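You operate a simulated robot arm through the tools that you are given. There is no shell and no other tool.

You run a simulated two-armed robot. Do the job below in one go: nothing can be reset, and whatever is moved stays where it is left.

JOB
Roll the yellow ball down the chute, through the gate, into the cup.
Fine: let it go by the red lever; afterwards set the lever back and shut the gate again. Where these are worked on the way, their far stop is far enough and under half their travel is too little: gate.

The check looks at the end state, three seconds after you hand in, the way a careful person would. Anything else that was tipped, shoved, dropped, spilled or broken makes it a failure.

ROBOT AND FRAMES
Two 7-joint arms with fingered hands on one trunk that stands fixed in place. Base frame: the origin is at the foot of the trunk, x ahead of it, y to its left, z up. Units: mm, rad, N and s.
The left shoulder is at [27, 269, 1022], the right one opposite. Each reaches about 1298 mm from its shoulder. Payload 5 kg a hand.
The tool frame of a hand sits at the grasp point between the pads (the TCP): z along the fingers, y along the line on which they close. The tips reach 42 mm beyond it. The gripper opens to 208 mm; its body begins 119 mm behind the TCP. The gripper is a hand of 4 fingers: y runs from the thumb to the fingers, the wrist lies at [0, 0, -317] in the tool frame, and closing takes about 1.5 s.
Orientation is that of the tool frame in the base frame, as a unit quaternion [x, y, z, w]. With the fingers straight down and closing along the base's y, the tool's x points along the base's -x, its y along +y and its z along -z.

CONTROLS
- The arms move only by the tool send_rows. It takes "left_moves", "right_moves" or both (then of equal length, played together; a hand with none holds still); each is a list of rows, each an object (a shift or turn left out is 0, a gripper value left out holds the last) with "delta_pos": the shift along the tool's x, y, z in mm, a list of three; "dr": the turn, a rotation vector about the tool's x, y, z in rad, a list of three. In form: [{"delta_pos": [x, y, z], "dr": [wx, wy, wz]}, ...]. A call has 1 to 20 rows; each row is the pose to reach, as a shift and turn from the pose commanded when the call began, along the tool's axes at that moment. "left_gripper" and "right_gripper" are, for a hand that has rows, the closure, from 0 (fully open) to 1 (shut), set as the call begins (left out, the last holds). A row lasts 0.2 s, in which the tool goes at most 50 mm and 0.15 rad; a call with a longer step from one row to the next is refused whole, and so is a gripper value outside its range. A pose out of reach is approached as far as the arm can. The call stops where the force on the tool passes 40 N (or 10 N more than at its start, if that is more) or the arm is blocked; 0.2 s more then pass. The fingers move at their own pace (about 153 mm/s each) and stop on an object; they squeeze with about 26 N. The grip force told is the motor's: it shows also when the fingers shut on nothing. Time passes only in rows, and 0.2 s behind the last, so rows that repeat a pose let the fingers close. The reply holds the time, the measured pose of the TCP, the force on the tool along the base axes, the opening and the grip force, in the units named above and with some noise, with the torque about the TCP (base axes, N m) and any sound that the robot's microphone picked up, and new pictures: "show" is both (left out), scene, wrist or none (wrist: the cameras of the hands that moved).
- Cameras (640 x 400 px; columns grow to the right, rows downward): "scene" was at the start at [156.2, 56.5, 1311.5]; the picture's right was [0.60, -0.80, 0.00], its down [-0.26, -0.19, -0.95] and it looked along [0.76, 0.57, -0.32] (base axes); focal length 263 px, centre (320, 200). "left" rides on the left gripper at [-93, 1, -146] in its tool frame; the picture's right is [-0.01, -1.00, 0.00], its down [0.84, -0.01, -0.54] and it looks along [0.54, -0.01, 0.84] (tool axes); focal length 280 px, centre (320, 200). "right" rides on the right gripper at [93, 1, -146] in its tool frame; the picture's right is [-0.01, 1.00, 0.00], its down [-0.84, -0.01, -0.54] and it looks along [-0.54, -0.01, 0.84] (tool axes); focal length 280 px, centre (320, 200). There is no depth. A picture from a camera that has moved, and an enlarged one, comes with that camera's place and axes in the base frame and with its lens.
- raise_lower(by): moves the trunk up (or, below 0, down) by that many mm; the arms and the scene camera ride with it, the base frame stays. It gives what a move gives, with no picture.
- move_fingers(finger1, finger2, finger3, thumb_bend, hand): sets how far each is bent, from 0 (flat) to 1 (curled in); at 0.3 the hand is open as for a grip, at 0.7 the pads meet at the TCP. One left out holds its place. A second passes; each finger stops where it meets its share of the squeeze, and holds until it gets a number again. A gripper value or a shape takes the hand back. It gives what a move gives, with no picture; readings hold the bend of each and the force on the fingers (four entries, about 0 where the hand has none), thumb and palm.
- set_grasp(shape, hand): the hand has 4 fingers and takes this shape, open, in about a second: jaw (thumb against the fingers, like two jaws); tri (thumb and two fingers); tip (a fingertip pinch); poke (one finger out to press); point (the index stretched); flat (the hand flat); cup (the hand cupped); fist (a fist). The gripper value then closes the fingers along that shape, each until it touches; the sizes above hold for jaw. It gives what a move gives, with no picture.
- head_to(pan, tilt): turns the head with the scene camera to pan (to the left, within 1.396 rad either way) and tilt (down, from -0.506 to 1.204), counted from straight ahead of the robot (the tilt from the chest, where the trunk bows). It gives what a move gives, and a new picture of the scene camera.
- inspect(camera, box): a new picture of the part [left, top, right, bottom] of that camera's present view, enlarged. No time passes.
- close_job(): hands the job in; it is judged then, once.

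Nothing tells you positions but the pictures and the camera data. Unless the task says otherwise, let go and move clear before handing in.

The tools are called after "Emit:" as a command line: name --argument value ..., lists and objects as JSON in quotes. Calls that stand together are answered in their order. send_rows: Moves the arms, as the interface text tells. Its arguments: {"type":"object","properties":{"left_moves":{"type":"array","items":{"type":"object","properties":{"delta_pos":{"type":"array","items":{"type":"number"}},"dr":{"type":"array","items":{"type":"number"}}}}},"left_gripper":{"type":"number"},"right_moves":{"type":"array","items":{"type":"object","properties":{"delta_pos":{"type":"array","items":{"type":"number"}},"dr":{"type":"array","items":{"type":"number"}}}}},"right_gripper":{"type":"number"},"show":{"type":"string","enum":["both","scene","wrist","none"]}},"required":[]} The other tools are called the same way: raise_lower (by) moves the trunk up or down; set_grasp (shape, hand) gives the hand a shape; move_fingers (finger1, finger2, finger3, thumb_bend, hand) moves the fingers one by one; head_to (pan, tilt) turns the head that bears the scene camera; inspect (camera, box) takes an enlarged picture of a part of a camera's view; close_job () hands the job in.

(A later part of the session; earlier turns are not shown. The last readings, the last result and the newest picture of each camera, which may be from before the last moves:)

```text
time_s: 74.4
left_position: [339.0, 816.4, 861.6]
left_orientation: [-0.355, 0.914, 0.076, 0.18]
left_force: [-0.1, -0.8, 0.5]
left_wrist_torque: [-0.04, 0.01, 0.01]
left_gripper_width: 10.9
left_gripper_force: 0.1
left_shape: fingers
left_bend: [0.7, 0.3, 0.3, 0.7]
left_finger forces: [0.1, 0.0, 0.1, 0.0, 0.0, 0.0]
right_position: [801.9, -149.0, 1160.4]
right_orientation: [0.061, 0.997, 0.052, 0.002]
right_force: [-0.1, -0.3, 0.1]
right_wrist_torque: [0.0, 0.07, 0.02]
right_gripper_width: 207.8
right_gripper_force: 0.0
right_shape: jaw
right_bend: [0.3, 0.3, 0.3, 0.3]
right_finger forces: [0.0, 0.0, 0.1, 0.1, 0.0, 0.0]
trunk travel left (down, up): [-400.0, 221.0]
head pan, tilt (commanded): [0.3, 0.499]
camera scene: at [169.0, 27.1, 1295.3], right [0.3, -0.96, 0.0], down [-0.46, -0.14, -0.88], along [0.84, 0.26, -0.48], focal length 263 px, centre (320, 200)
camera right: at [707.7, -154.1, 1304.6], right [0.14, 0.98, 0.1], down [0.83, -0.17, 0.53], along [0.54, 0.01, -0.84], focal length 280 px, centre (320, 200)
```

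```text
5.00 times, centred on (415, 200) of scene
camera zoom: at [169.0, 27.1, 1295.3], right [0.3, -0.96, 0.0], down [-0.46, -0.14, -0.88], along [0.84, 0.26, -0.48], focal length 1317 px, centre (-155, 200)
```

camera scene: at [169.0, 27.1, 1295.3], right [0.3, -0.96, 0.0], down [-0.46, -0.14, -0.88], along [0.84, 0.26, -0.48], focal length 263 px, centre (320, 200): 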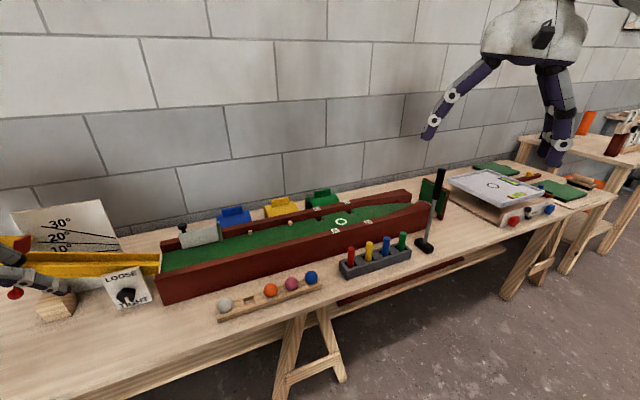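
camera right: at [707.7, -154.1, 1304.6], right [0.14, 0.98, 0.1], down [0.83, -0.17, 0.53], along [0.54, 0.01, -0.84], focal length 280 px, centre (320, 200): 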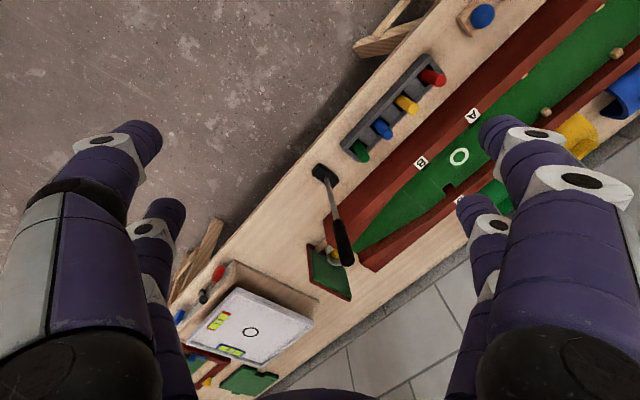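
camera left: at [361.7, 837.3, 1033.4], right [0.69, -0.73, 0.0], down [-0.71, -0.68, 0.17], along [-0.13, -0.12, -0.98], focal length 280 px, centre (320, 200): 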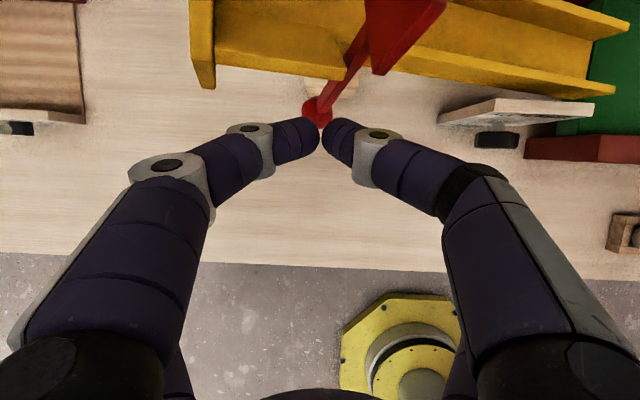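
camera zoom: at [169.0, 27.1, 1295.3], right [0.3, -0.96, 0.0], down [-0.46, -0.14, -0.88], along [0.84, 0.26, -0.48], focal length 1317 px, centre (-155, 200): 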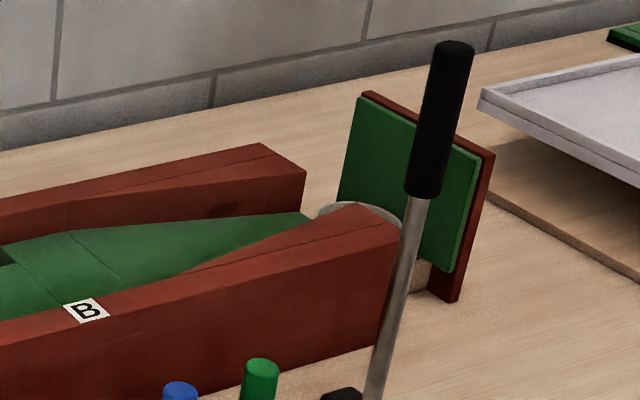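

The yellow ball is in the cup. Now I'll reset the lever: it stands about 63° down, knob near (382, 863, 790). I'll turn the head back, open the pincers and move down along the fingers to straddle the knob.

Emit:
head_to --pan 0.85 --tilt 0.5

Emit:
move_fingers --hand "left" --finger1 0.56 --thumb_bend 0.56

Emit:
send_rows --left_moves '[{"delta_pos": [-0.7, 1.1, 17]}, {"delta_pos": [-1.4, 2.2, 34]}, {"delta_pos": [-2, 3.3, 51]}, {"delta_pos": [-2, 3.3, 51]}]' --show "wrist"

Emit:
inspect --camera "left" --box '[200, 0, 440, 180]'

Emit:
inspect --camera "scene" --box '[150, 150, 310, 270]'

```text
time_s: 75.4
left_position: [339.8, 816.5, 861.5]
left_orientation: [-0.355, 0.914, 0.076, 0.18]
left_force: [0.5, -0.7, -0.3]
left_wrist_torque: [0.07, 0.03, 0.0]
left_gripper_width: 11.4
left_gripper_force: 0.1
left_shape: fingers
left_bend: [0.7, 0.3, 0.3, 0.7]
left_finger forces: [0.0, 0.0, 0.0, 0.1, 0.2, 0.0]
right_position: [801.9, -148.3, 1160.8]
right_orientation: [0.061, 0.997, 0.052, 0.004]
right_force: [-0.7, -0.5, -0.7]
right_wrist_torque: [0.0, 0.01, -0.03]
right_gripper_width: 207.9
right_gripper_force: 0.1
right_shape: jaw
right_bend: [0.3, 0.3, 0.3, 0.3]
right_finger forces: [0.1, 0.1, 0.0, 0.0, 0.1, 0.0]
trunk travel left (down, up): [-400.0, 221.0]
head pan, tilt (commanded): [0.85, 0.499]
camera scene: at [142.1, 68.6, 1295.5], right [0.75, -0.66, 0.0], down [-0.32, -0.36, -0.88], along [0.58, 0.66, -0.48], focal length 263 px, centre (320, 200)
```

scene: 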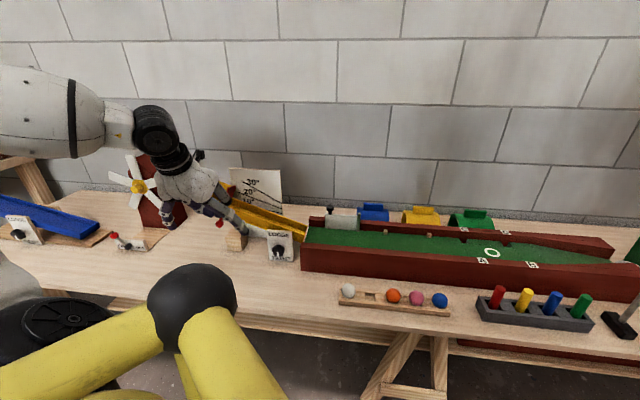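

```text
time_s: 76.4
left_position: [338.3, 817.5, 861.1]
left_orientation: [-0.355, 0.914, 0.076, 0.182]
left_force: [0.0, 0.0, -0.5]
left_wrist_torque: [-0.03, -0.02, -0.03]
left_gripper_width: 80.5
left_gripper_force: 0.0
left_shape: fingers
left_bend: [0.56, 0.3, 0.3, 0.56]
left_finger forces: [0.0, 0.1, 0.0, 0.0, 0.1, 0.1]
right_position: [800.3, -150.1, 1159.9]
right_orientation: [0.062, 0.997, 0.052, 0.004]
right_force: [0.7, 0.5, -0.4]
right_wrist_torque: [0.01, 0.02, 0.01]
right_gripper_width: 208.0
right_gripper_force: 0.0
right_shape: jaw
right_bend: [0.3, 0.3, 0.3, 0.3]
right_finger forces: [0.0, 0.0, 0.1, 0.0, 0.0, 0.0]
trunk travel left (down, up): [-400.0, 221.0]
head pan, tilt (commanded): [0.85, 0.499]
```

```text
time_s: 77.4
left_position: [353.0, 835.1, 815.0]
left_orientation: [-0.356, 0.913, 0.076, 0.181]
left_force: [-0.3, 0.1, -0.2]
left_wrist_torque: [-0.05, 0.01, 0.03]
left_gripper_width: 80.9
left_gripper_force: 0.1
left_shape: fingers
left_bend: [0.56, 0.3, 0.3, 0.56]
left_finger forces: [0.0, 0.1, 0.0, 0.0, 0.0, 0.0]
right_position: [801.6, -149.6, 1160.0]
right_orientation: [0.061, 0.997, 0.052, 0.003]
right_force: [-0.2, 0.2, 0.2]
right_wrist_torque: [0.0, -0.01, 0.03]
right_gripper_width: 207.9
right_gripper_force: 0.1
right_shape: jaw
right_bend: [0.3, 0.3, 0.3, 0.3]
right_finger forces: [0.1, 0.1, 0.0, 0.1, 0.0, 0.1]
trunk travel left (down, up): [-400.0, 221.0]
head pan, tilt (commanded): [0.85, 0.499]
camera left: at [375.1, 855.0, 987.5], right [0.69, -0.73, 0.0], down [-0.71, -0.68, 0.17], along [-0.13, -0.12, -0.99], focal length 280 px, centre (320, 200)
```

left: 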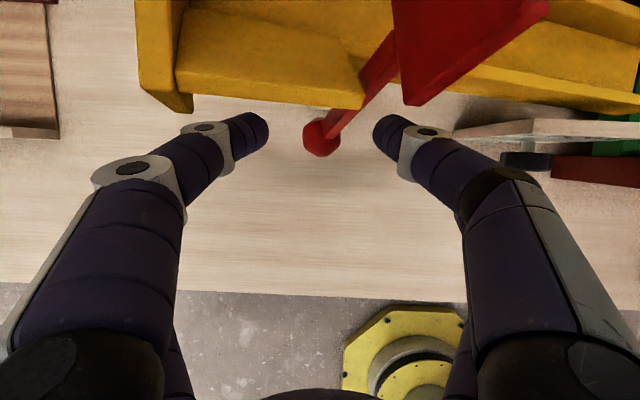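

```text
2.22 times, centred on (320, 90) of left
camera zoom: at [375.1, 855.0, 987.5], right [0.69, -0.73, 0.0], down [-0.71, -0.68, 0.17], along [-0.13, -0.12, -0.99], focal length 623 px, centre (320, 444)
```

zoom: 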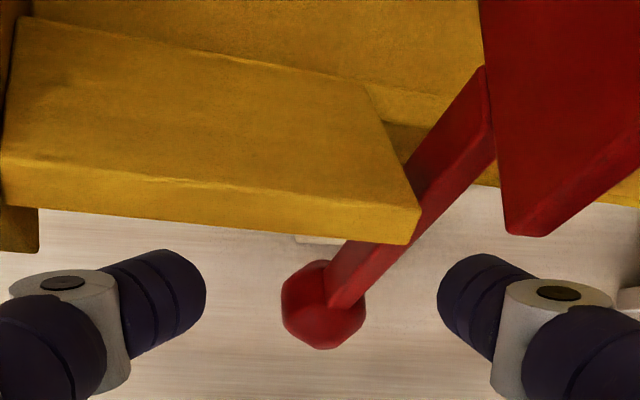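

```text
3.33 times, centred on (230, 210) of scene
camera zoom: at [142.0, 68.6, 1295.6], right [0.75, -0.66, 0.0], down [-0.32, -0.36, -0.88], along [0.58, 0.66, -0.48], focal length 878 px, centre (620, 167)
```

zoom: 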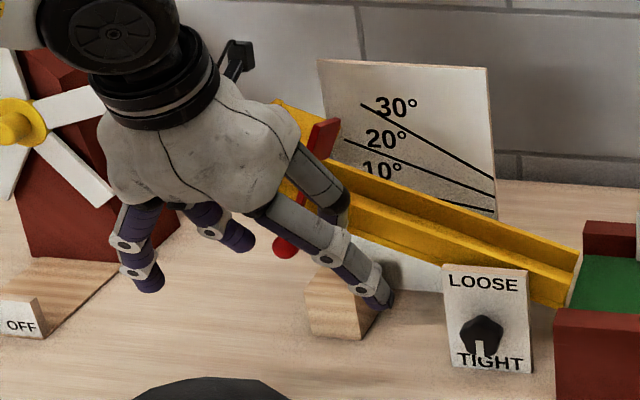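

The knob is centred again. I'll go 8 mm deeper so the tips get under its middle, then close on it.

Emit:
send_rows --left_moves '[{"delta_pos": [0, 0, 8]}, {"delta_pos": [0, 0, 8]}]' --show "none"

Emit:
move_fingers --hand "left" --finger1 0.72 --thumb_bend 0.67

Emit:
inspect --camera "left" --box '[200, 0, 440, 180]'

```text
time_s: 78.0
left_position: [354.3, 835.6, 808.4]
left_orientation: [-0.355, 0.914, 0.076, 0.181]
left_force: [0.1, -0.9, 0.9]
left_wrist_torque: [0.01, 0.0, -0.05]
left_gripper_width: 80.6
left_gripper_force: 0.1
left_shape: fingers
left_bend: [0.56, 0.3, 0.3, 0.56]
left_finger forces: [0.0, 0.1, 0.1, 0.0, 0.1, 0.1]
right_position: [800.3, -150.5, 1159.9]
right_orientation: [0.062, 0.997, 0.052, 0.003]
right_force: [-0.9, 0.4, -0.8]
right_wrist_torque: [0.0, 0.03, -0.01]
right_gripper_width: 207.9
right_gripper_force: 0.1
right_shape: jaw
right_bend: [0.3, 0.3, 0.3, 0.3]
right_finger forces: [0.0, 0.1, 0.1, 0.0, 0.0, 0.0]
trunk travel left (down, up): [-400.0, 221.0]
head pan, tilt (commanded): [0.85, 0.499]
```

```text
time_s: 79.0
left_position: [353.7, 837.0, 807.3]
left_orientation: [-0.356, 0.914, 0.076, 0.181]
left_force: [-2.9, 1.1, -1.4]
left_wrist_torque: [-0.05, 0.06, 0.09]
left_gripper_width: 31.1
left_gripper_force: 5.4
left_shape: fingers
left_bend: [0.66, 0.3, 0.3, 0.66]
left_finger forces: [7.4, 0.0, 0.0, 0.0, 4.2, 0.1]
right_position: [801.7, -150.6, 1160.3]
right_orientation: [0.061, 0.997, 0.052, 0.003]
right_force: [0.0, 0.0, 0.1]
right_wrist_torque: [0.03, 0.0, 0.01]
right_gripper_width: 207.8
right_gripper_force: 0.0
right_shape: jaw
right_bend: [0.3, 0.3, 0.3, 0.3]
right_finger forces: [0.0, 0.0, 0.1, 0.0, 0.0, 0.0]
trunk travel left (down, up): [-400.0, 221.0]
head pan, tilt (commanded): [0.85, 0.499]
```

```text
2.22 times, centred on (320, 90) of left
camera zoom: at [376.7, 857.2, 979.9], right [0.69, -0.73, 0.0], down [-0.71, -0.68, 0.17], along [-0.13, -0.12, -0.98], focal length 623 px, centre (320, 444)
```

zoom: 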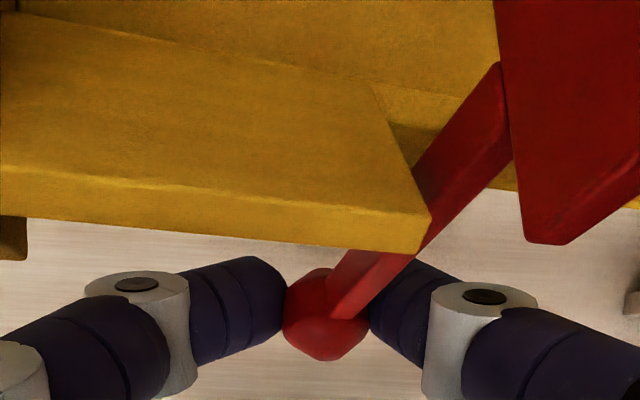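

The knob is held from slightly below. I'll now raise it back along the arc.

Emit:
send_rows --left_moves '[{"delta_pos": [4, -1.1, -5]}, {"delta_pos": [7.8, -2.3, -9.9]}, {"delta_pos": [11, -3.6, -15.4]}, {"delta_pos": [14.1, -5, -20.9]}, {"delta_pos": [16.5, -6.6, -26.6]}, {"delta_pos": [18.7, -8.2, -32.4]}, {"delta_pos": [18.7, -8.2, -32.4]}]' --show "wrist"

Emit:
inspect --camera "left" --box '[200, 0, 440, 180]'

Emit:
inspect --camera "scene" --box '[150, 150, 310, 270]'

```text
time_s: 80.6
left_position: [337.1, 809.8, 831.0]
left_orientation: [-0.356, 0.914, 0.076, 0.18]
left_force: [-7.7, 4.8, 0.3]
left_wrist_torque: [0.05, 0.16, 0.32]
left_gripper_width: 31.3
left_gripper_force: 5.9
left_shape: fingers
left_bend: [0.66, 0.3, 0.3, 0.66]
left_finger forces: [9.4, 0.0, 0.1, 0.1, 2.2, 0.0]
right_position: [800.7, -149.3, 1161.4]
right_orientation: [0.061, 0.997, 0.051, 0.003]
right_force: [0.2, 0.0, -1.2]
right_wrist_torque: [0.03, -0.03, 0.0]
right_gripper_width: 207.9
right_gripper_force: 0.0
right_shape: jaw
right_bend: [0.3, 0.3, 0.3, 0.3]
right_finger forces: [0.0, 0.0, 0.0, 0.0, 0.0, 0.0]
trunk travel left (down, up): [-400.0, 221.0]
head pan, tilt (commanded): [0.85, 0.499]
camera left: at [360.4, 831.0, 1002.6], right [0.69, -0.73, 0.0], down [-0.71, -0.68, 0.17], along [-0.13, -0.11, -0.99], focal length 280 px, centre (320, 200)
```

left: 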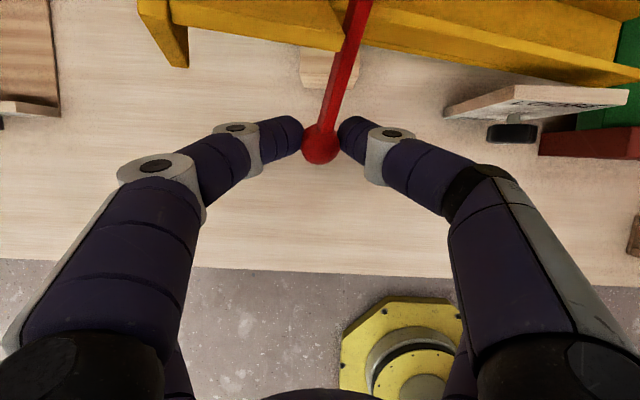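

```text
2.22 times, centred on (320, 90) of left
camera zoom: at [360.4, 831.0, 1002.6], right [0.69, -0.73, 0.0], down [-0.71, -0.68, 0.17], along [-0.13, -0.11, -0.99], focal length 623 px, centre (320, 444)
```

zoom: 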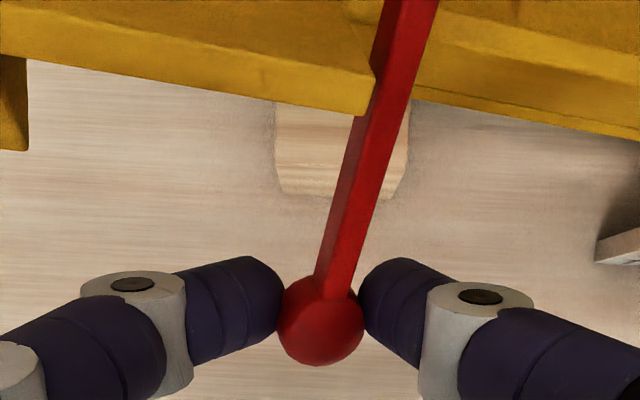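

```text
3.33 times, centred on (230, 210) of scene
camera zoom: at [141.5, 68.7, 1295.6], right [0.75, -0.66, 0.0], down [-0.32, -0.36, -0.88], along [0.58, 0.66, -0.48], focal length 878 px, centre (620, 167)
```

zoom: 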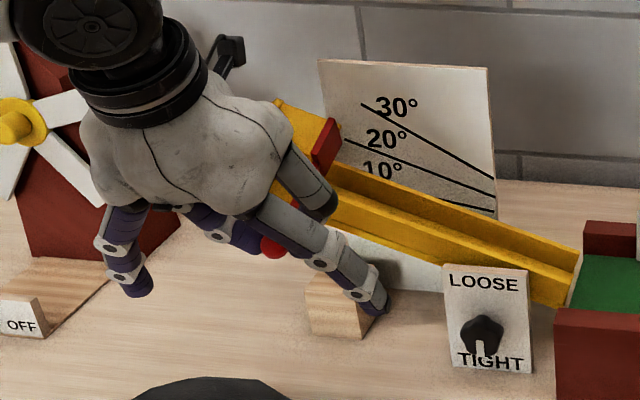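

The lever is rising with the hand (about 32° left). I'll finish the arc to its original level.

Emit:
send_rows --left_moves '[{"delta_pos": [1, -2, -6.5]}, {"delta_pos": [1.6, -4.1, -12.9]}, {"delta_pos": [1.4, -6.5, -20]}, {"delta_pos": [1.1, -8.8, -26.7]}, {"delta_pos": [-0.1, -11.4, -34]}, {"delta_pos": [-1.5, -12.8, -39]}, {"delta_pos": [-2.6, -13.5, -42.2]}, {"delta_pos": [-2.6, -13.5, -42.2]}]' --show "wrist"

Emit:
inspect --camera "left" --box '[200, 0, 440, 180]'

Emit:
inspect --camera "scene" --box '[150, 150, 310, 270]'

```text
time_s: 82.4
left_position: [336.6, 792.4, 869.8]
left_orientation: [-0.355, 0.914, 0.075, 0.181]
left_force: [-3.4, 4.8, -7.2]
left_wrist_torque: [-0.14, 0.22, 0.2]
left_gripper_width: 30.4
left_gripper_force: 4.9
left_shape: fingers
left_bend: [0.66, 0.3, 0.3, 0.67]
left_finger forces: [8.3, 0.0, 0.1, 0.0, 1.6, 0.1]
right_position: [800.7, -149.4, 1159.8]
right_orientation: [0.061, 0.997, 0.052, 0.003]
right_force: [-0.9, -0.6, 0.0]
right_wrist_torque: [-0.02, -0.03, 0.02]
right_gripper_width: 208.0
right_gripper_force: 0.0
right_shape: jaw
right_bend: [0.3, 0.3, 0.3, 0.3]
right_finger forces: [0.0, 0.0, 0.0, 0.0, 0.0, 0.0]
trunk travel left (down, up): [-400.0, 221.0]
head pan, tilt (commanded): [0.85, 0.499]
camera left: at [360.2, 811.1, 1041.2], right [0.69, -0.73, 0.0], down [-0.71, -0.68, 0.17], along [-0.13, -0.12, -0.98], focal length 280 px, centre (320, 200)
```

left: 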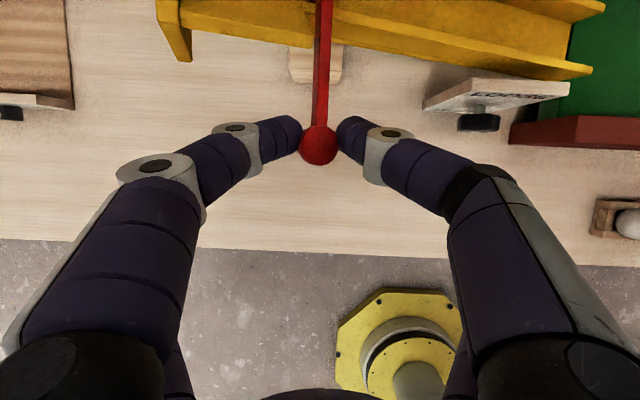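

```text
2.22 times, centred on (320, 90) of left
camera zoom: at [360.2, 811.1, 1041.2], right [0.69, -0.73, 0.0], down [-0.71, -0.68, 0.17], along [-0.13, -0.12, -0.98], focal length 623 px, centre (320, 444)
```

zoom: 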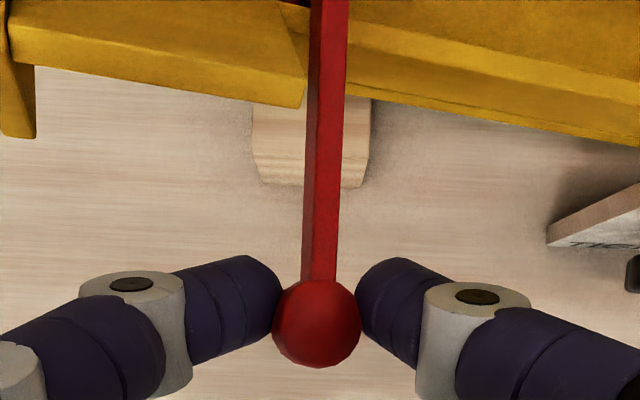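

```text
3.33 times, centred on (230, 210) of scene
camera zoom: at [141.9, 69.2, 1295.4], right [0.75, -0.66, 0.0], down [-0.32, -0.36, -0.88], along [0.58, 0.66, -0.48], focal length 878 px, centre (620, 167)
```

zoom: 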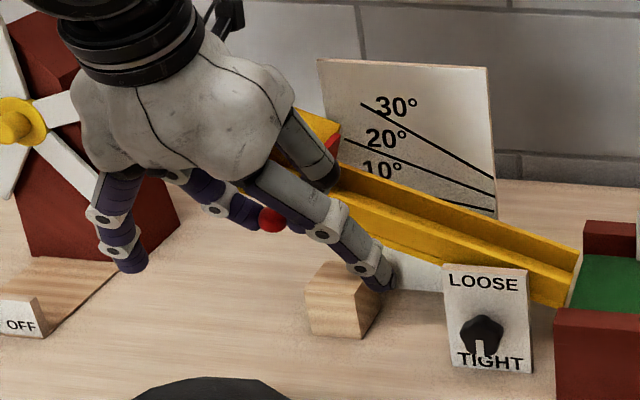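

The knob is back at its starting height and I feel about 7 N of resistance, so the blade is seated. I'll open, withdraw along the fingers, and compare with the starting picture.

Emit:
move_fingers --hand "left" --finger1 0.56 --thumb_bend 0.56

Emit:
send_rows --left_moves '[{"delta_pos": [0, 0, -25]}, {"delta_pos": [0, 0, -55]}, {"delta_pos": [0, 0, -90]}, {"delta_pos": [20, 0, -125]}, {"delta_pos": [50, 0, -155]}, {"delta_pos": [80, 0, -185]}, {"delta_pos": [80, 0, -185]}]' --show "both"

Emit:
inspect --camera "scene" --box '[180, 160, 320, 250]'

```text
time_s: 83.4
left_position: [338.1, 790.9, 870.6]
left_orientation: [-0.356, 0.914, 0.076, 0.181]
left_force: [0.2, 0.3, 0.2]
left_wrist_torque: [-0.03, -0.01, 0.0]
left_gripper_width: 80.5
left_gripper_force: 0.0
left_shape: fingers
left_bend: [0.56, 0.3, 0.3, 0.56]
left_finger forces: [0.0, 0.1, 0.0, 0.1, 0.1, 0.1]
right_position: [801.6, -149.8, 1160.8]
right_orientation: [0.062, 0.997, 0.053, 0.003]
right_force: [-0.3, 0.1, 0.0]
right_wrist_torque: [-0.01, 0.03, -0.03]
right_gripper_width: 207.8
right_gripper_force: 0.0
right_shape: jaw
right_bend: [0.3, 0.3, 0.3, 0.3]
right_finger forces: [0.1, 0.1, 0.0, 0.1, 0.0, 0.0]
trunk travel left (down, up): [-400.0, 221.0]
head pan, tilt (commanded): [0.85, 0.499]
```

```text
time_s: 85.0
left_position: [231.1, 691.6, 1011.6]
left_orientation: [-0.355, 0.914, 0.076, 0.181]
left_force: [-0.1, -0.5, 1.2]
left_wrist_torque: [0.01, -0.03, 0.0]
left_gripper_width: 80.9
left_gripper_force: 0.0
left_shape: fingers
left_bend: [0.56, 0.3, 0.3, 0.56]
left_finger forces: [0.1, 0.1, 0.0, 0.0, 0.1, 0.1]
right_position: [801.2, -150.0, 1160.3]
right_orientation: [0.062, 0.997, 0.052, 0.004]
right_force: [0.2, 0.3, -0.4]
right_wrist_torque: [0.0, -0.04, 0.01]
right_gripper_width: 208.0
right_gripper_force: 0.1
right_shape: jaw
right_bend: [0.3, 0.3, 0.3, 0.3]
right_finger forces: [0.2, 0.0, 0.1, 0.0, 0.1, 0.0]
trunk travel left (down, up): [-400.0, 221.0]
head pan, tilt (commanded): [0.85, 0.499]
camera scene: at [141.8, 68.3, 1295.4], right [0.75, -0.66, 0.0], down [-0.32, -0.36, -0.88], along [0.58, 0.66, -0.48], focal length 263 px, centre (320, 200)
camera left: at [254.6, 710.5, 1182.1], right [0.69, -0.73, -0.01], down [-0.72, -0.68, 0.17], along [-0.13, -0.11, -0.98], focal length 280 px, centre (320, 200)
```

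scene: 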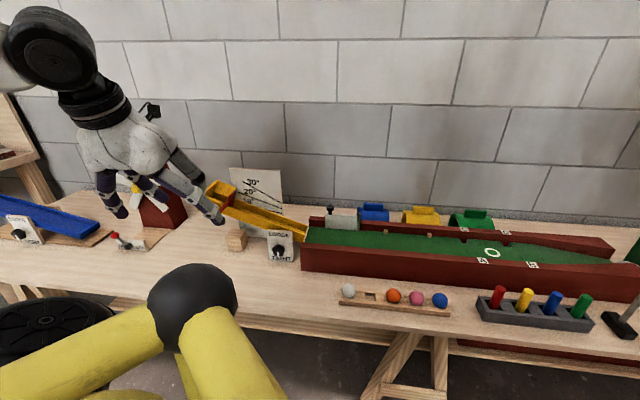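
left: 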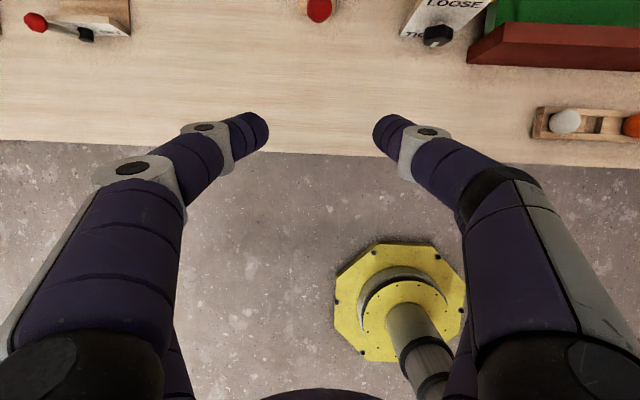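

```text
4.44 times, centred on (250, 205) of scene
camera zoom: at [141.8, 68.3, 1295.4], right [0.75, -0.66, 0.0], down [-0.32, -0.36, -0.88], along [0.58, 0.66, -0.48], focal length 1171 px, centre (631, 178)
```

zoom: 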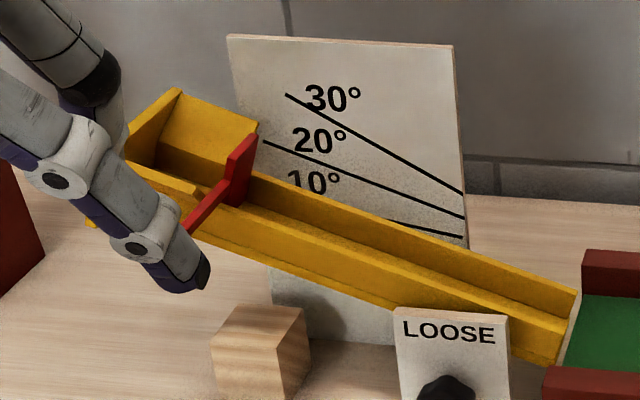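

The lever looks back in place. I'll untilt and turn the hand, then carry it high over to the open gate's knob near (719, 669, 806).

Emit:
send_rows --left_moves '[{"delta_pos": [0, 0, 0], "dr": [0, 0.133, 0]}, {"delta_pos": [0, 0, 0], "dr": [0, 0.267, 0]}, {"delta_pos": [0, 0, 0], "dr": [0, 0.4, 0]}, {"delta_pos": [0, 0, 0], "dr": [0, 0.4, 0]}]' --show "none"

Emit:
inspect --camera "scene" --box '[180, 160, 320, 250]'

```text
time_s: 86.0
left_position: [232.7, 692.0, 1010.6]
left_orientation: [-0.364, 0.931, 0.004, -0.005]
left_force: [1.6, 0.2, 0.4]
left_wrist_torque: [-0.05, 0.07, 0.01]
left_gripper_width: 80.5
left_gripper_force: 0.1
left_shape: fingers
left_bend: [0.56, 0.3, 0.3, 0.56]
left_finger forces: [0.0, 0.0, 0.0, 0.0, 0.0, 0.0]
right_position: [801.0, -149.6, 1161.6]
right_orientation: [0.062, 0.997, 0.053, 0.003]
right_force: [-0.4, 0.4, 1.1]
right_wrist_torque: [-0.05, 0.05, 0.02]
right_gripper_width: 207.8
right_gripper_force: 0.0
right_shape: jaw
right_bend: [0.3, 0.3, 0.3, 0.3]
right_finger forces: [0.0, 0.1, 0.0, 0.1, 0.1, 0.0]
trunk travel left (down, up): [-400.0, 221.0]
head pan, tilt (commanded): [0.85, 0.499]
```

```text
4.44 times, centred on (250, 205) of scene
camera zoom: at [142.1, 68.9, 1295.6], right [0.75, -0.66, 0.0], down [-0.32, -0.36, -0.88], along [0.58, 0.66, -0.48], focal length 1171 px, centre (631, 178)
```

zoom: 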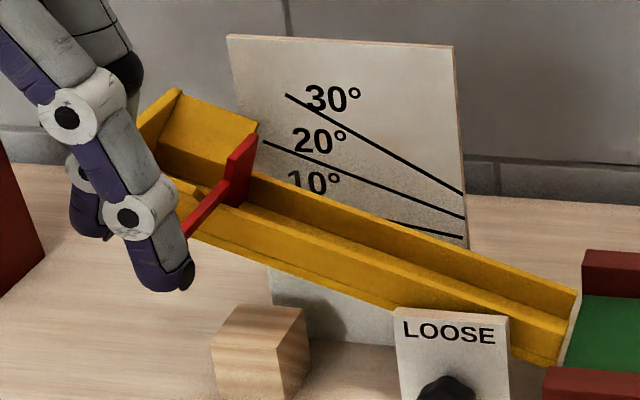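

The chute's upper end may have sunk by a few px versus before; I'll check that carefully once the hand is out of the way. Moving to the gate now.

Emit:
send_rows --left_moves '[{"delta_pos": [-29, -27, -10], "dr": [0, 0, 0.131]}, {"delta_pos": [-57, -53, -20], "dr": [0, 0, 0.262]}, {"delta_pos": [-86, -80, -20], "dr": [0, 0, 0.393]}, {"delta_pos": [-114, -107, -20], "dr": [0, 0, 0.524]}, {"delta_pos": [-143, -133, -20], "dr": [0, 0, 0.655]}, {"delta_pos": [-171, -160, -20], "dr": [0, 0, 0.786]}, {"delta_pos": [-200, -187, -20], "dr": [0, 0, 0.917]}, {"delta_pos": [-229, -213, -20], "dr": [0, 0, 1.048]}, {"delta_pos": [-257, -240, 0], "dr": [0, 0, 1.179]}, {"delta_pos": [-286, -267, 20], "dr": [0, 0, 1.31]}, {"delta_pos": [-314, -293, 40], "dr": [0, 0, 1.441]}, {"delta_pos": [-343, -320, 60], "dr": [0, 0, 1.571]}, {"delta_pos": [-343, -320, 60], "dr": [0, 0, 1.571]}]' --show "both"

Emit:
inspect --camera "scene" --box '[180, 160, 320, 250]'

```text
time_s: 88.8
left_position: [700.2, 689.1, 946.2]
left_orientation: [0.402, 0.916, -0.001, -0.006]
left_force: [-0.6, 0.4, 0.4]
left_wrist_torque: [0.0, -0.01, 0.01]
left_gripper_width: 80.6
left_gripper_force: 0.1
left_shape: fingers
left_bend: [0.56, 0.3, 0.3, 0.56]
left_finger forces: [0.0, 0.0, 0.0, 0.0, 0.0, 0.1]
right_position: [800.7, -148.6, 1161.6]
right_orientation: [0.061, 0.997, 0.053, 0.004]
right_force: [0.5, 0.5, 0.6]
right_wrist_torque: [-0.03, -0.04, 0.01]
right_gripper_width: 208.2
right_gripper_force: 0.0
right_shape: jaw
right_bend: [0.3, 0.3, 0.3, 0.3]
right_finger forces: [0.1, 0.0, 0.1, 0.1, 0.1, 0.0]
trunk travel left (down, up): [-400.0, 221.0]
head pan, tilt (commanded): [0.85, 0.499]
camera scene: at [141.6, 68.7, 1295.8], right [0.75, -0.66, 0.0], down [-0.32, -0.36, -0.88], along [0.58, 0.66, -0.48], focal length 263 px, centre (320, 200)
camera left: at [766.1, 620.3, 1091.9], right [-0.73, -0.69, 0.0], down [-0.57, 0.61, 0.55], along [-0.38, 0.39, -0.84], focal length 280 px, centre (320, 200)
```

scene: 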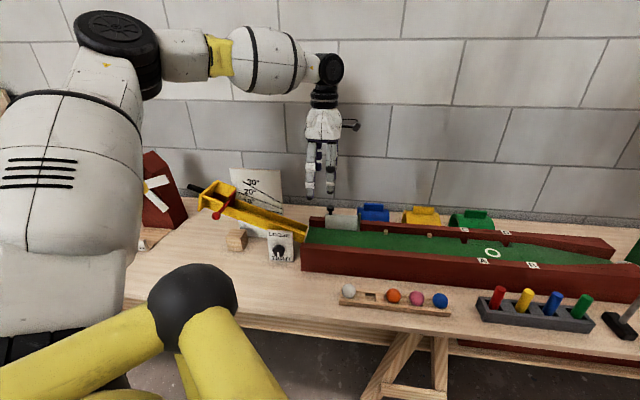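
left: 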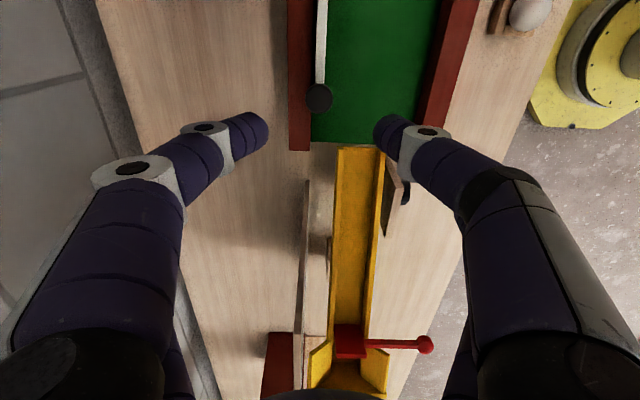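

```text
4.44 times, centred on (250, 205) of scene
camera zoom: at [141.6, 68.7, 1295.8], right [0.75, -0.66, 0.0], down [-0.32, -0.36, -0.88], along [0.58, 0.66, -0.48], focal length 1171 px, centre (631, 178)
```

zoom: 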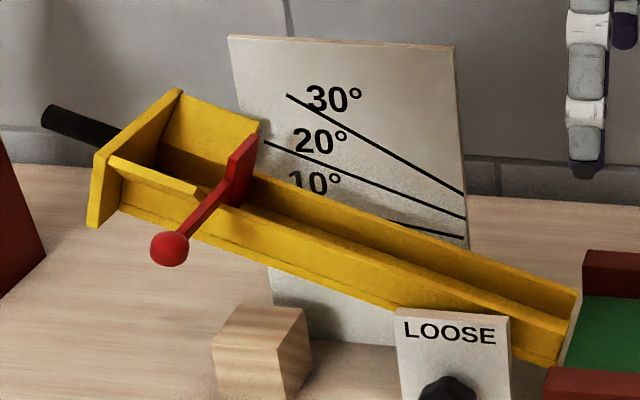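

The gate knob is exactly between the open pincers. I'll curl finger2 away again, descend and grip the knob.

Emit:
move_fingers --hand "left" --finger2 1.0

Emit:
send_rows --left_moves '[{"delta_pos": [-0.3, 0, 30]}, {"delta_pos": [-0.6, 0, 60]}, {"delta_pos": [-0.9, 0, 90]}, {"delta_pos": [-1.2, 0, 109]}, {"delta_pos": [-1.2, 0, 109]}]' --show "wrist"

```text
time_s: 89.8
left_position: [700.2, 687.6, 944.7]
left_orientation: [0.402, 0.916, 0.0, -0.005]
left_force: [-0.7, -0.5, 0.3]
left_wrist_torque: [0.03, -0.02, 0.0]
left_gripper_width: 81.1
left_gripper_force: 0.0
left_shape: fingers
left_bend: [0.56, 1.0, 0.3, 0.56]
left_finger forces: [0.0, 0.0, 0.0, 0.0, 0.0, 0.0]
right_position: [801.3, -150.0, 1161.4]
right_orientation: [0.062, 0.997, 0.053, 0.003]
right_force: [-0.5, -0.1, -0.8]
right_wrist_torque: [-0.01, 0.0, 0.0]
right_gripper_width: 208.0
right_gripper_force: 0.1
right_shape: jaw
right_bend: [0.3, 0.3, 0.3, 0.3]
right_finger forces: [0.0, 0.0, 0.1, 0.1, 0.0, 0.1]
trunk travel left (down, up): [-400.0, 221.0]
head pan, tilt (commanded): [0.85, 0.499]
```

```text
time_s: 91.0
left_position: [699.0, 688.6, 838.4]
left_orientation: [0.402, 0.916, 0.001, -0.006]
left_force: [-0.3, -0.2, -0.1]
left_wrist_torque: [-0.02, 0.01, 0.01]
left_gripper_width: 80.8
left_gripper_force: 0.1
left_shape: fingers
left_bend: [0.56, 1.0, 0.3, 0.56]
left_finger forces: [0.1, 0.1, 0.0, 0.0, 0.0, 0.0]
right_position: [801.2, -149.0, 1162.0]
right_orientation: [0.062, 0.997, 0.053, 0.004]
right_force: [0.3, -0.8, -0.3]
right_wrist_torque: [-0.01, 0.01, -0.01]
right_gripper_width: 207.9
right_gripper_force: 0.0
right_shape: jaw
right_bend: [0.3, 0.3, 0.3, 0.3]
right_finger forces: [0.1, 0.1, 0.0, 0.0, 0.0, 0.0]
trunk travel left (down, up): [-400.0, 221.0]
head pan, tilt (commanded): [0.85, 0.499]
camera left: at [766.0, 619.8, 983.1], right [-0.73, -0.69, 0.0], down [-0.57, 0.61, 0.55], along [-0.38, 0.39, -0.84], focal length 280 px, centre (320, 200)
```

left: 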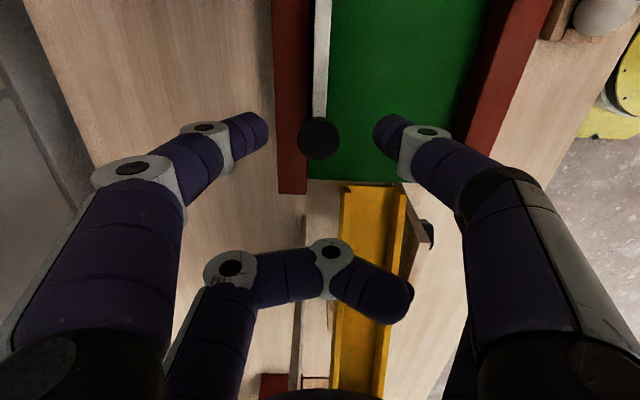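

The knob is between the tips. I'll close on it and swing it back along the arc, first halfway.

Emit:
move_fingers --hand "left" --finger1 0.72 --thumb_bend 0.665

Emit:
send_rows --left_moves '[{"delta_pos": [-0.5, -10, 0]}, {"delta_pos": [-1.4, -21.5, 0]}, {"delta_pos": [-3.5, -30.7, 0]}, {"delta_pos": [-6.3, -39.5, 0]}, {"delta_pos": [-9.8, -48.2, 0]}, {"delta_pos": [-14.1, -56.4, 0]}, {"delta_pos": [-19.1, -64.3, 0]}, {"delta_pos": [-24.8, -71.7, 0]}, {"delta_pos": [-24.8, -71.7, 0]}]' --show "wrist"

```text
time_s: 92.0
left_position: [699.5, 689.2, 837.5]
left_orientation: [0.402, 0.916, -0.001, -0.005]
left_force: [0.8, -0.5, -0.2]
left_wrist_torque: [-0.09, 0.06, 0.03]
left_gripper_width: 33.4
left_gripper_force: 5.5
left_shape: fingers
left_bend: [0.67, 1.0, 0.3, 0.65]
left_finger forces: [5.3, 0.0, 0.0, 0.0, 5.8, 0.1]
right_position: [800.2, -150.7, 1160.5]
right_orientation: [0.061, 0.997, 0.052, 0.003]
right_force: [-0.5, -0.3, 0.9]
right_wrist_torque: [0.03, -0.01, 0.01]
right_gripper_width: 207.9
right_gripper_force: 0.0
right_shape: jaw
right_bend: [0.3, 0.3, 0.3, 0.3]
right_finger forces: [0.0, 0.0, 0.0, 0.0, 0.0, 0.0]
trunk travel left (down, up): [-400.0, 221.0]
head pan, tilt (commanded): [0.85, 0.499]
```

```text
time_s: 94.0
left_position: [663.5, 621.4, 836.8]
left_orientation: [0.402, 0.916, 0.0, -0.006]
left_force: [-1.7, 0.6, -0.2]
left_wrist_torque: [0.08, 0.05, 0.11]
left_gripper_width: 32.7
left_gripper_force: 6.4
left_shape: fingers
left_bend: [0.67, 1.0, 0.3, 0.65]
left_finger forces: [6.4, 0.1, 0.0, 0.1, 5.7, 0.0]
right_position: [800.8, -149.2, 1160.6]
right_orientation: [0.062, 0.997, 0.053, 0.003]
right_force: [0.0, 0.5, 0.1]
right_wrist_torque: [0.01, -0.04, 0.0]
right_gripper_width: 207.9
right_gripper_force: 0.1
right_shape: jaw
right_bend: [0.3, 0.3, 0.3, 0.3]
right_finger forces: [0.0, 0.0, 0.1, 0.0, 0.0, 0.0]
trunk travel left (down, up): [-400.0, 221.0]
head pan, tilt (commanded): [0.85, 0.499]
camera left: at [730.2, 552.9, 983.1], right [-0.73, -0.69, 0.0], down [-0.57, 0.61, 0.55], along [-0.38, 0.39, -0.84], focal length 280 px, centre (320, 200)
```

left: 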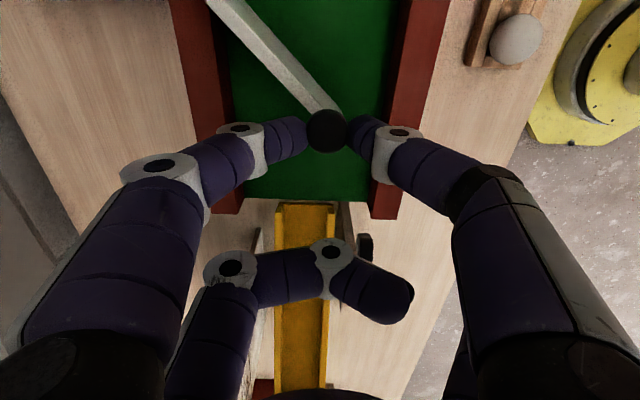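

The gate follows nicely with hardly any force (about 50° left). I'll continue to nearly shut.

Emit:
send_rows --left_moves '[{"delta_pos": [-6.3, -6.9, 0]}, {"delta_pos": [-13.2, -13.2, 0]}, {"delta_pos": [-20.6, -18.8, 0]}, {"delta_pos": [-28.5, -23.9, 0]}, {"delta_pos": [-36.8, -28.2, 0]}, {"delta_pos": [-45.4, -31.7, 0]}, {"delta_pos": [-54.3, -34.6, 0]}, {"delta_pos": [-63.4, -36.6, 0]}, {"delta_pos": [-70.8, -37.6, 0]}, {"delta_pos": [-70.8, -37.6, 0]}]' --show "wrist"

```text
time_s: 96.0
left_position: [677.4, 553.8, 835.3]
left_orientation: [0.398, 0.917, 0.003, -0.012]
left_force: [-19.1, 28.4, 10.3]
left_wrist_torque: [0.74, 0.27, 0.45]
left_gripper_width: 19.1
left_gripper_force: 17.2
left_shape: fingers
left_bend: [0.71, 1.0, 0.3, 0.66]
left_finger forces: [34.4, 0.1, 0.1, 0.0, 0.0, 0.0]
right_position: [800.2, -148.2, 1161.8]
right_orientation: [0.061, 0.997, 0.052, 0.003]
right_force: [-0.2, -1.0, 0.4]
right_wrist_torque: [0.11, 0.04, 0.0]
right_gripper_width: 207.9
right_gripper_force: 0.0
right_shape: jaw
right_bend: [0.3, 0.3, 0.3, 0.3]
right_finger forces: [0.0, 0.0, 0.0, 0.1, 0.0, 0.0]
trunk travel left (down, up): [-400.0, 221.0]
head pan, tilt (commanded): [0.85, 0.499]
stopped in row 9 (left hand): the force on the tool passed its limit at 46 N (the readings are from after the stop); the commanded pose is now the measured one
camera left: at [745.7, 484.2, 979.6], right [-0.72, -0.69, 0.0], down [-0.57, 0.6, 0.56], along [-0.39, 0.4, -0.83], focal length 280 px, centre (320, 200)
```

left: 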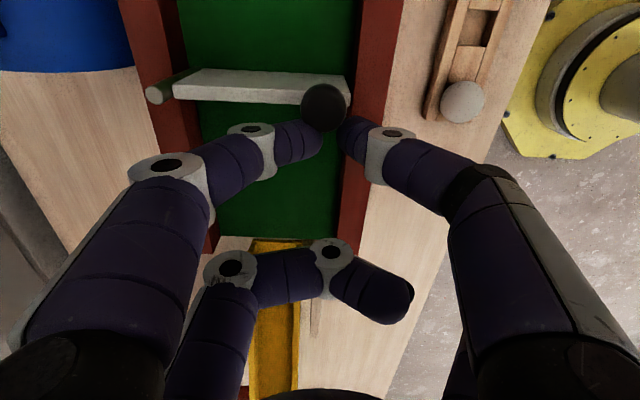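

The plate is square across the trough again and I hit its closed stop (knob back at (708, 517)). I'll back off upstream, open and rise clear.

Emit:
send_rows --left_moves '[{"delta_pos": [5, 0, 0]}, {"delta_pos": [12, 0, 0]}, {"delta_pos": [20, 0, -5]}, {"delta_pos": [20, 0, -5]}]' --show "wrist"

```text
time_s: 97.0
left_position: [668.4, 562.0, 841.1]
left_orientation: [0.401, 0.916, 0.001, -0.009]
left_force: [0.1, 0.2, 0.6]
left_wrist_torque: [0.02, 0.01, -0.02]
left_gripper_width: 17.9
left_gripper_force: 0.0
left_shape: fingers
left_bend: [0.71, 1.0, 0.3, 0.66]
left_finger forces: [0.0, 0.1, 0.0, 0.0, 0.1, 0.0]
right_position: [800.6, -150.2, 1160.0]
right_orientation: [0.062, 0.997, 0.052, 0.003]
right_force: [-0.5, -0.2, -0.1]
right_wrist_torque: [0.03, 0.05, 0.04]
right_gripper_width: 208.0
right_gripper_force: 0.1
right_shape: jaw
right_bend: [0.3, 0.3, 0.3, 0.3]
right_finger forces: [0.1, 0.1, 0.0, 0.0, 0.0, 0.1]
trunk travel left (down, up): [-400.0, 221.0]
head pan, tilt (commanded): [0.85, 0.499]
camera left: at [734.8, 494.1, 984.8], right [-0.72, -0.69, 0.01], down [-0.57, 0.61, 0.55], along [-0.39, 0.4, -0.83], focal length 280 px, centre (320, 200)
```

left: 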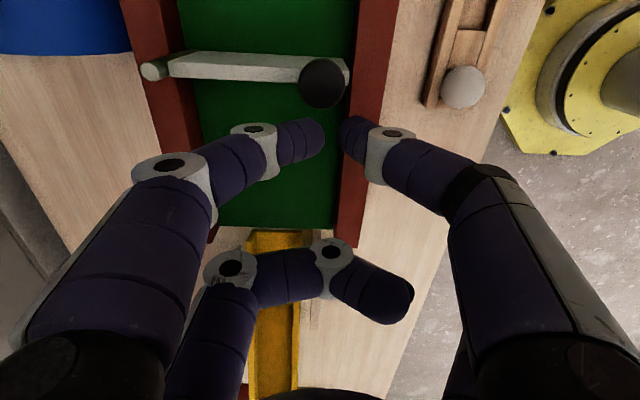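

Free of the gate. I'll lift the left hand up and bring it back toward its own side, then compare everything with the starting pictures.

Emit:
send_rows --left_moves '[{"delta_pos": [0, 0, -45]}, {"delta_pos": [0, 0, -90]}, {"delta_pos": [0, 0, -135]}, {"delta_pos": [0, 0, -180]}, {"delta_pos": [10, -40, -200]}, {"delta_pos": [30, -80, -210]}, {"delta_pos": [60, -115, -220]}, {"delta_pos": [95, -145, -220]}, {"delta_pos": [130, -175, -220]}, {"delta_pos": [165, -205, -220]}, {"delta_pos": [200, -235, -220]}, {"delta_pos": [235, -265, -220]}, {"delta_pos": [235, -265, -220]}]' --show "none"

Emit:
head_to --pan 0.649 --tilt 0.326

Emit:
inspect --camera "scene" --box '[90, 200, 290, 340]'

Emit:
inspect --camera "scene" --box '[240, 230, 440, 370]'

Emit:
inspect --camera "scene" --box '[400, 230, 640, 390]'

Emit:
inspect --camera "scene" --box '[0, 200, 200, 360]'

```text
time_s: 99.8
left_position: [317.1, 554.1, 1065.9]
left_orientation: [0.401, 0.916, 0.002, -0.01]
left_force: [0.3, -0.4, -0.8]
left_wrist_torque: [0.04, 0.0, 0.02]
left_gripper_width: 17.4
left_gripper_force: 0.1
left_shape: fingers
left_bend: [0.71, 1.0, 0.3, 0.66]
left_finger forces: [0.1, 0.0, 0.1, 0.1, 0.1, 0.0]
right_position: [801.2, -152.5, 1160.7]
right_orientation: [0.062, 0.997, 0.052, 0.003]
right_force: [1.2, -1.4, 0.2]
right_wrist_torque: [0.08, -0.01, -0.02]
right_gripper_width: 207.7
right_gripper_force: 0.0
right_shape: jaw
right_bend: [0.3, 0.3, 0.3, 0.3]
right_finger forces: [0.0, 0.1, 0.1, 0.0, 0.0, 0.0]
trunk travel left (down, up): [-400.0, 221.0]
head pan, tilt (commanded): [0.85, 0.499]
```

```text
time_s: 100.5
left_position: [317.9, 553.0, 1067.2]
left_orientation: [0.399, 0.917, 0.001, -0.01]
left_force: [-0.2, -0.5, -0.9]
left_wrist_torque: [0.01, 0.0, 0.01]
left_gripper_width: 17.5
left_gripper_force: 0.0
left_shape: fingers
left_bend: [0.71, 1.0, 0.3, 0.66]
left_finger forces: [0.1, 0.0, 0.0, 0.1, 0.0, 0.0]
right_position: [801.3, -149.7, 1161.9]
right_orientation: [0.061, 0.997, 0.052, 0.003]
right_force: [0.0, 0.6, -1.0]
right_wrist_torque: [0.01, 0.03, -0.01]
right_gripper_width: 208.0
right_gripper_force: 0.1
right_shape: jaw
right_bend: [0.3, 0.3, 0.3, 0.3]
right_finger forces: [0.0, 0.0, 0.0, 0.0, 0.1, 0.1]
trunk travel left (down, up): [-400.0, 221.0]
head pan, tilt (commanded): [0.649, 0.326]
camera scene: at [156.1, 56.5, 1311.4], right [0.61, -0.8, 0.0], down [-0.26, -0.19, -0.95], along [0.75, 0.57, -0.32], focal length 263 px, centre (320, 200)
```

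scene: 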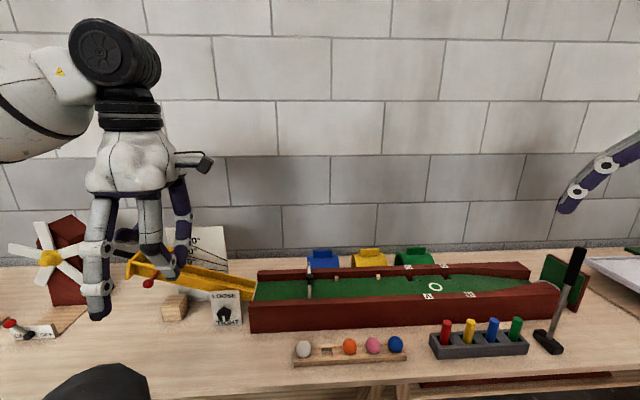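

```text
2.86 times, centred on (190, 270) of scene
camera zoom: at [156.1, 56.5, 1311.4], right [0.61, -0.8, 0.0], down [-0.26, -0.19, -0.95], along [0.75, 0.57, -0.32], focal length 753 px, centre (691, 0)
```

zoom: 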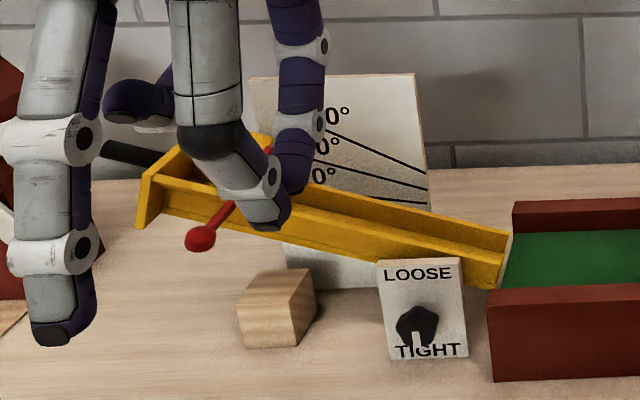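

```text
2.86 times, centred on (340, 300) of scene
camera zoom: at [156.1, 56.5, 1311.4], right [0.61, -0.8, 0.0], down [-0.26, -0.19, -0.95], along [0.75, 0.57, -0.32], focal length 753 px, centre (263, -86)
```

zoom: 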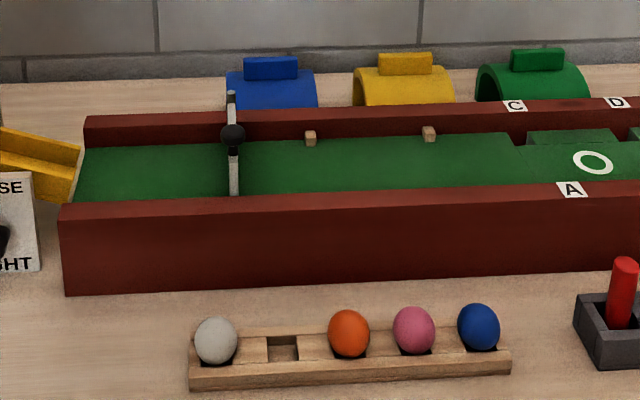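

```text
2.50 times, centred on (520, 310) of scene
camera zoom: at [156.1, 56.5, 1311.4], right [0.61, -0.8, 0.0], down [-0.26, -0.19, -0.95], along [0.75, 0.57, -0.32], focal length 658 px, centre (-180, -75)
```

zoom: 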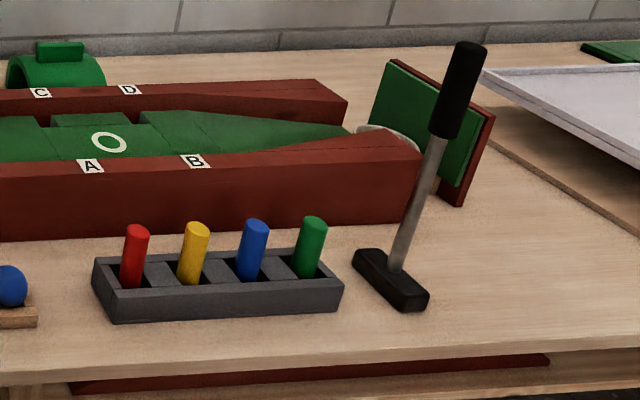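

```text
2.50 times, centred on (100, 280) of scene
camera zoom: at [156.1, 56.5, 1311.4], right [0.61, -0.8, 0.0], down [-0.26, -0.19, -0.95], along [0.75, 0.57, -0.32], focal length 658 px, centre (870, 0)
```

zoom: 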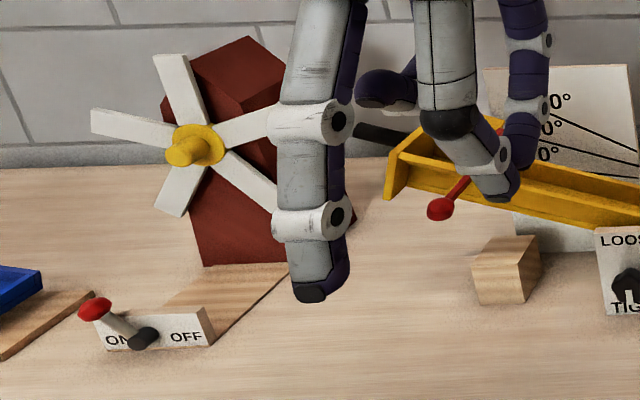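

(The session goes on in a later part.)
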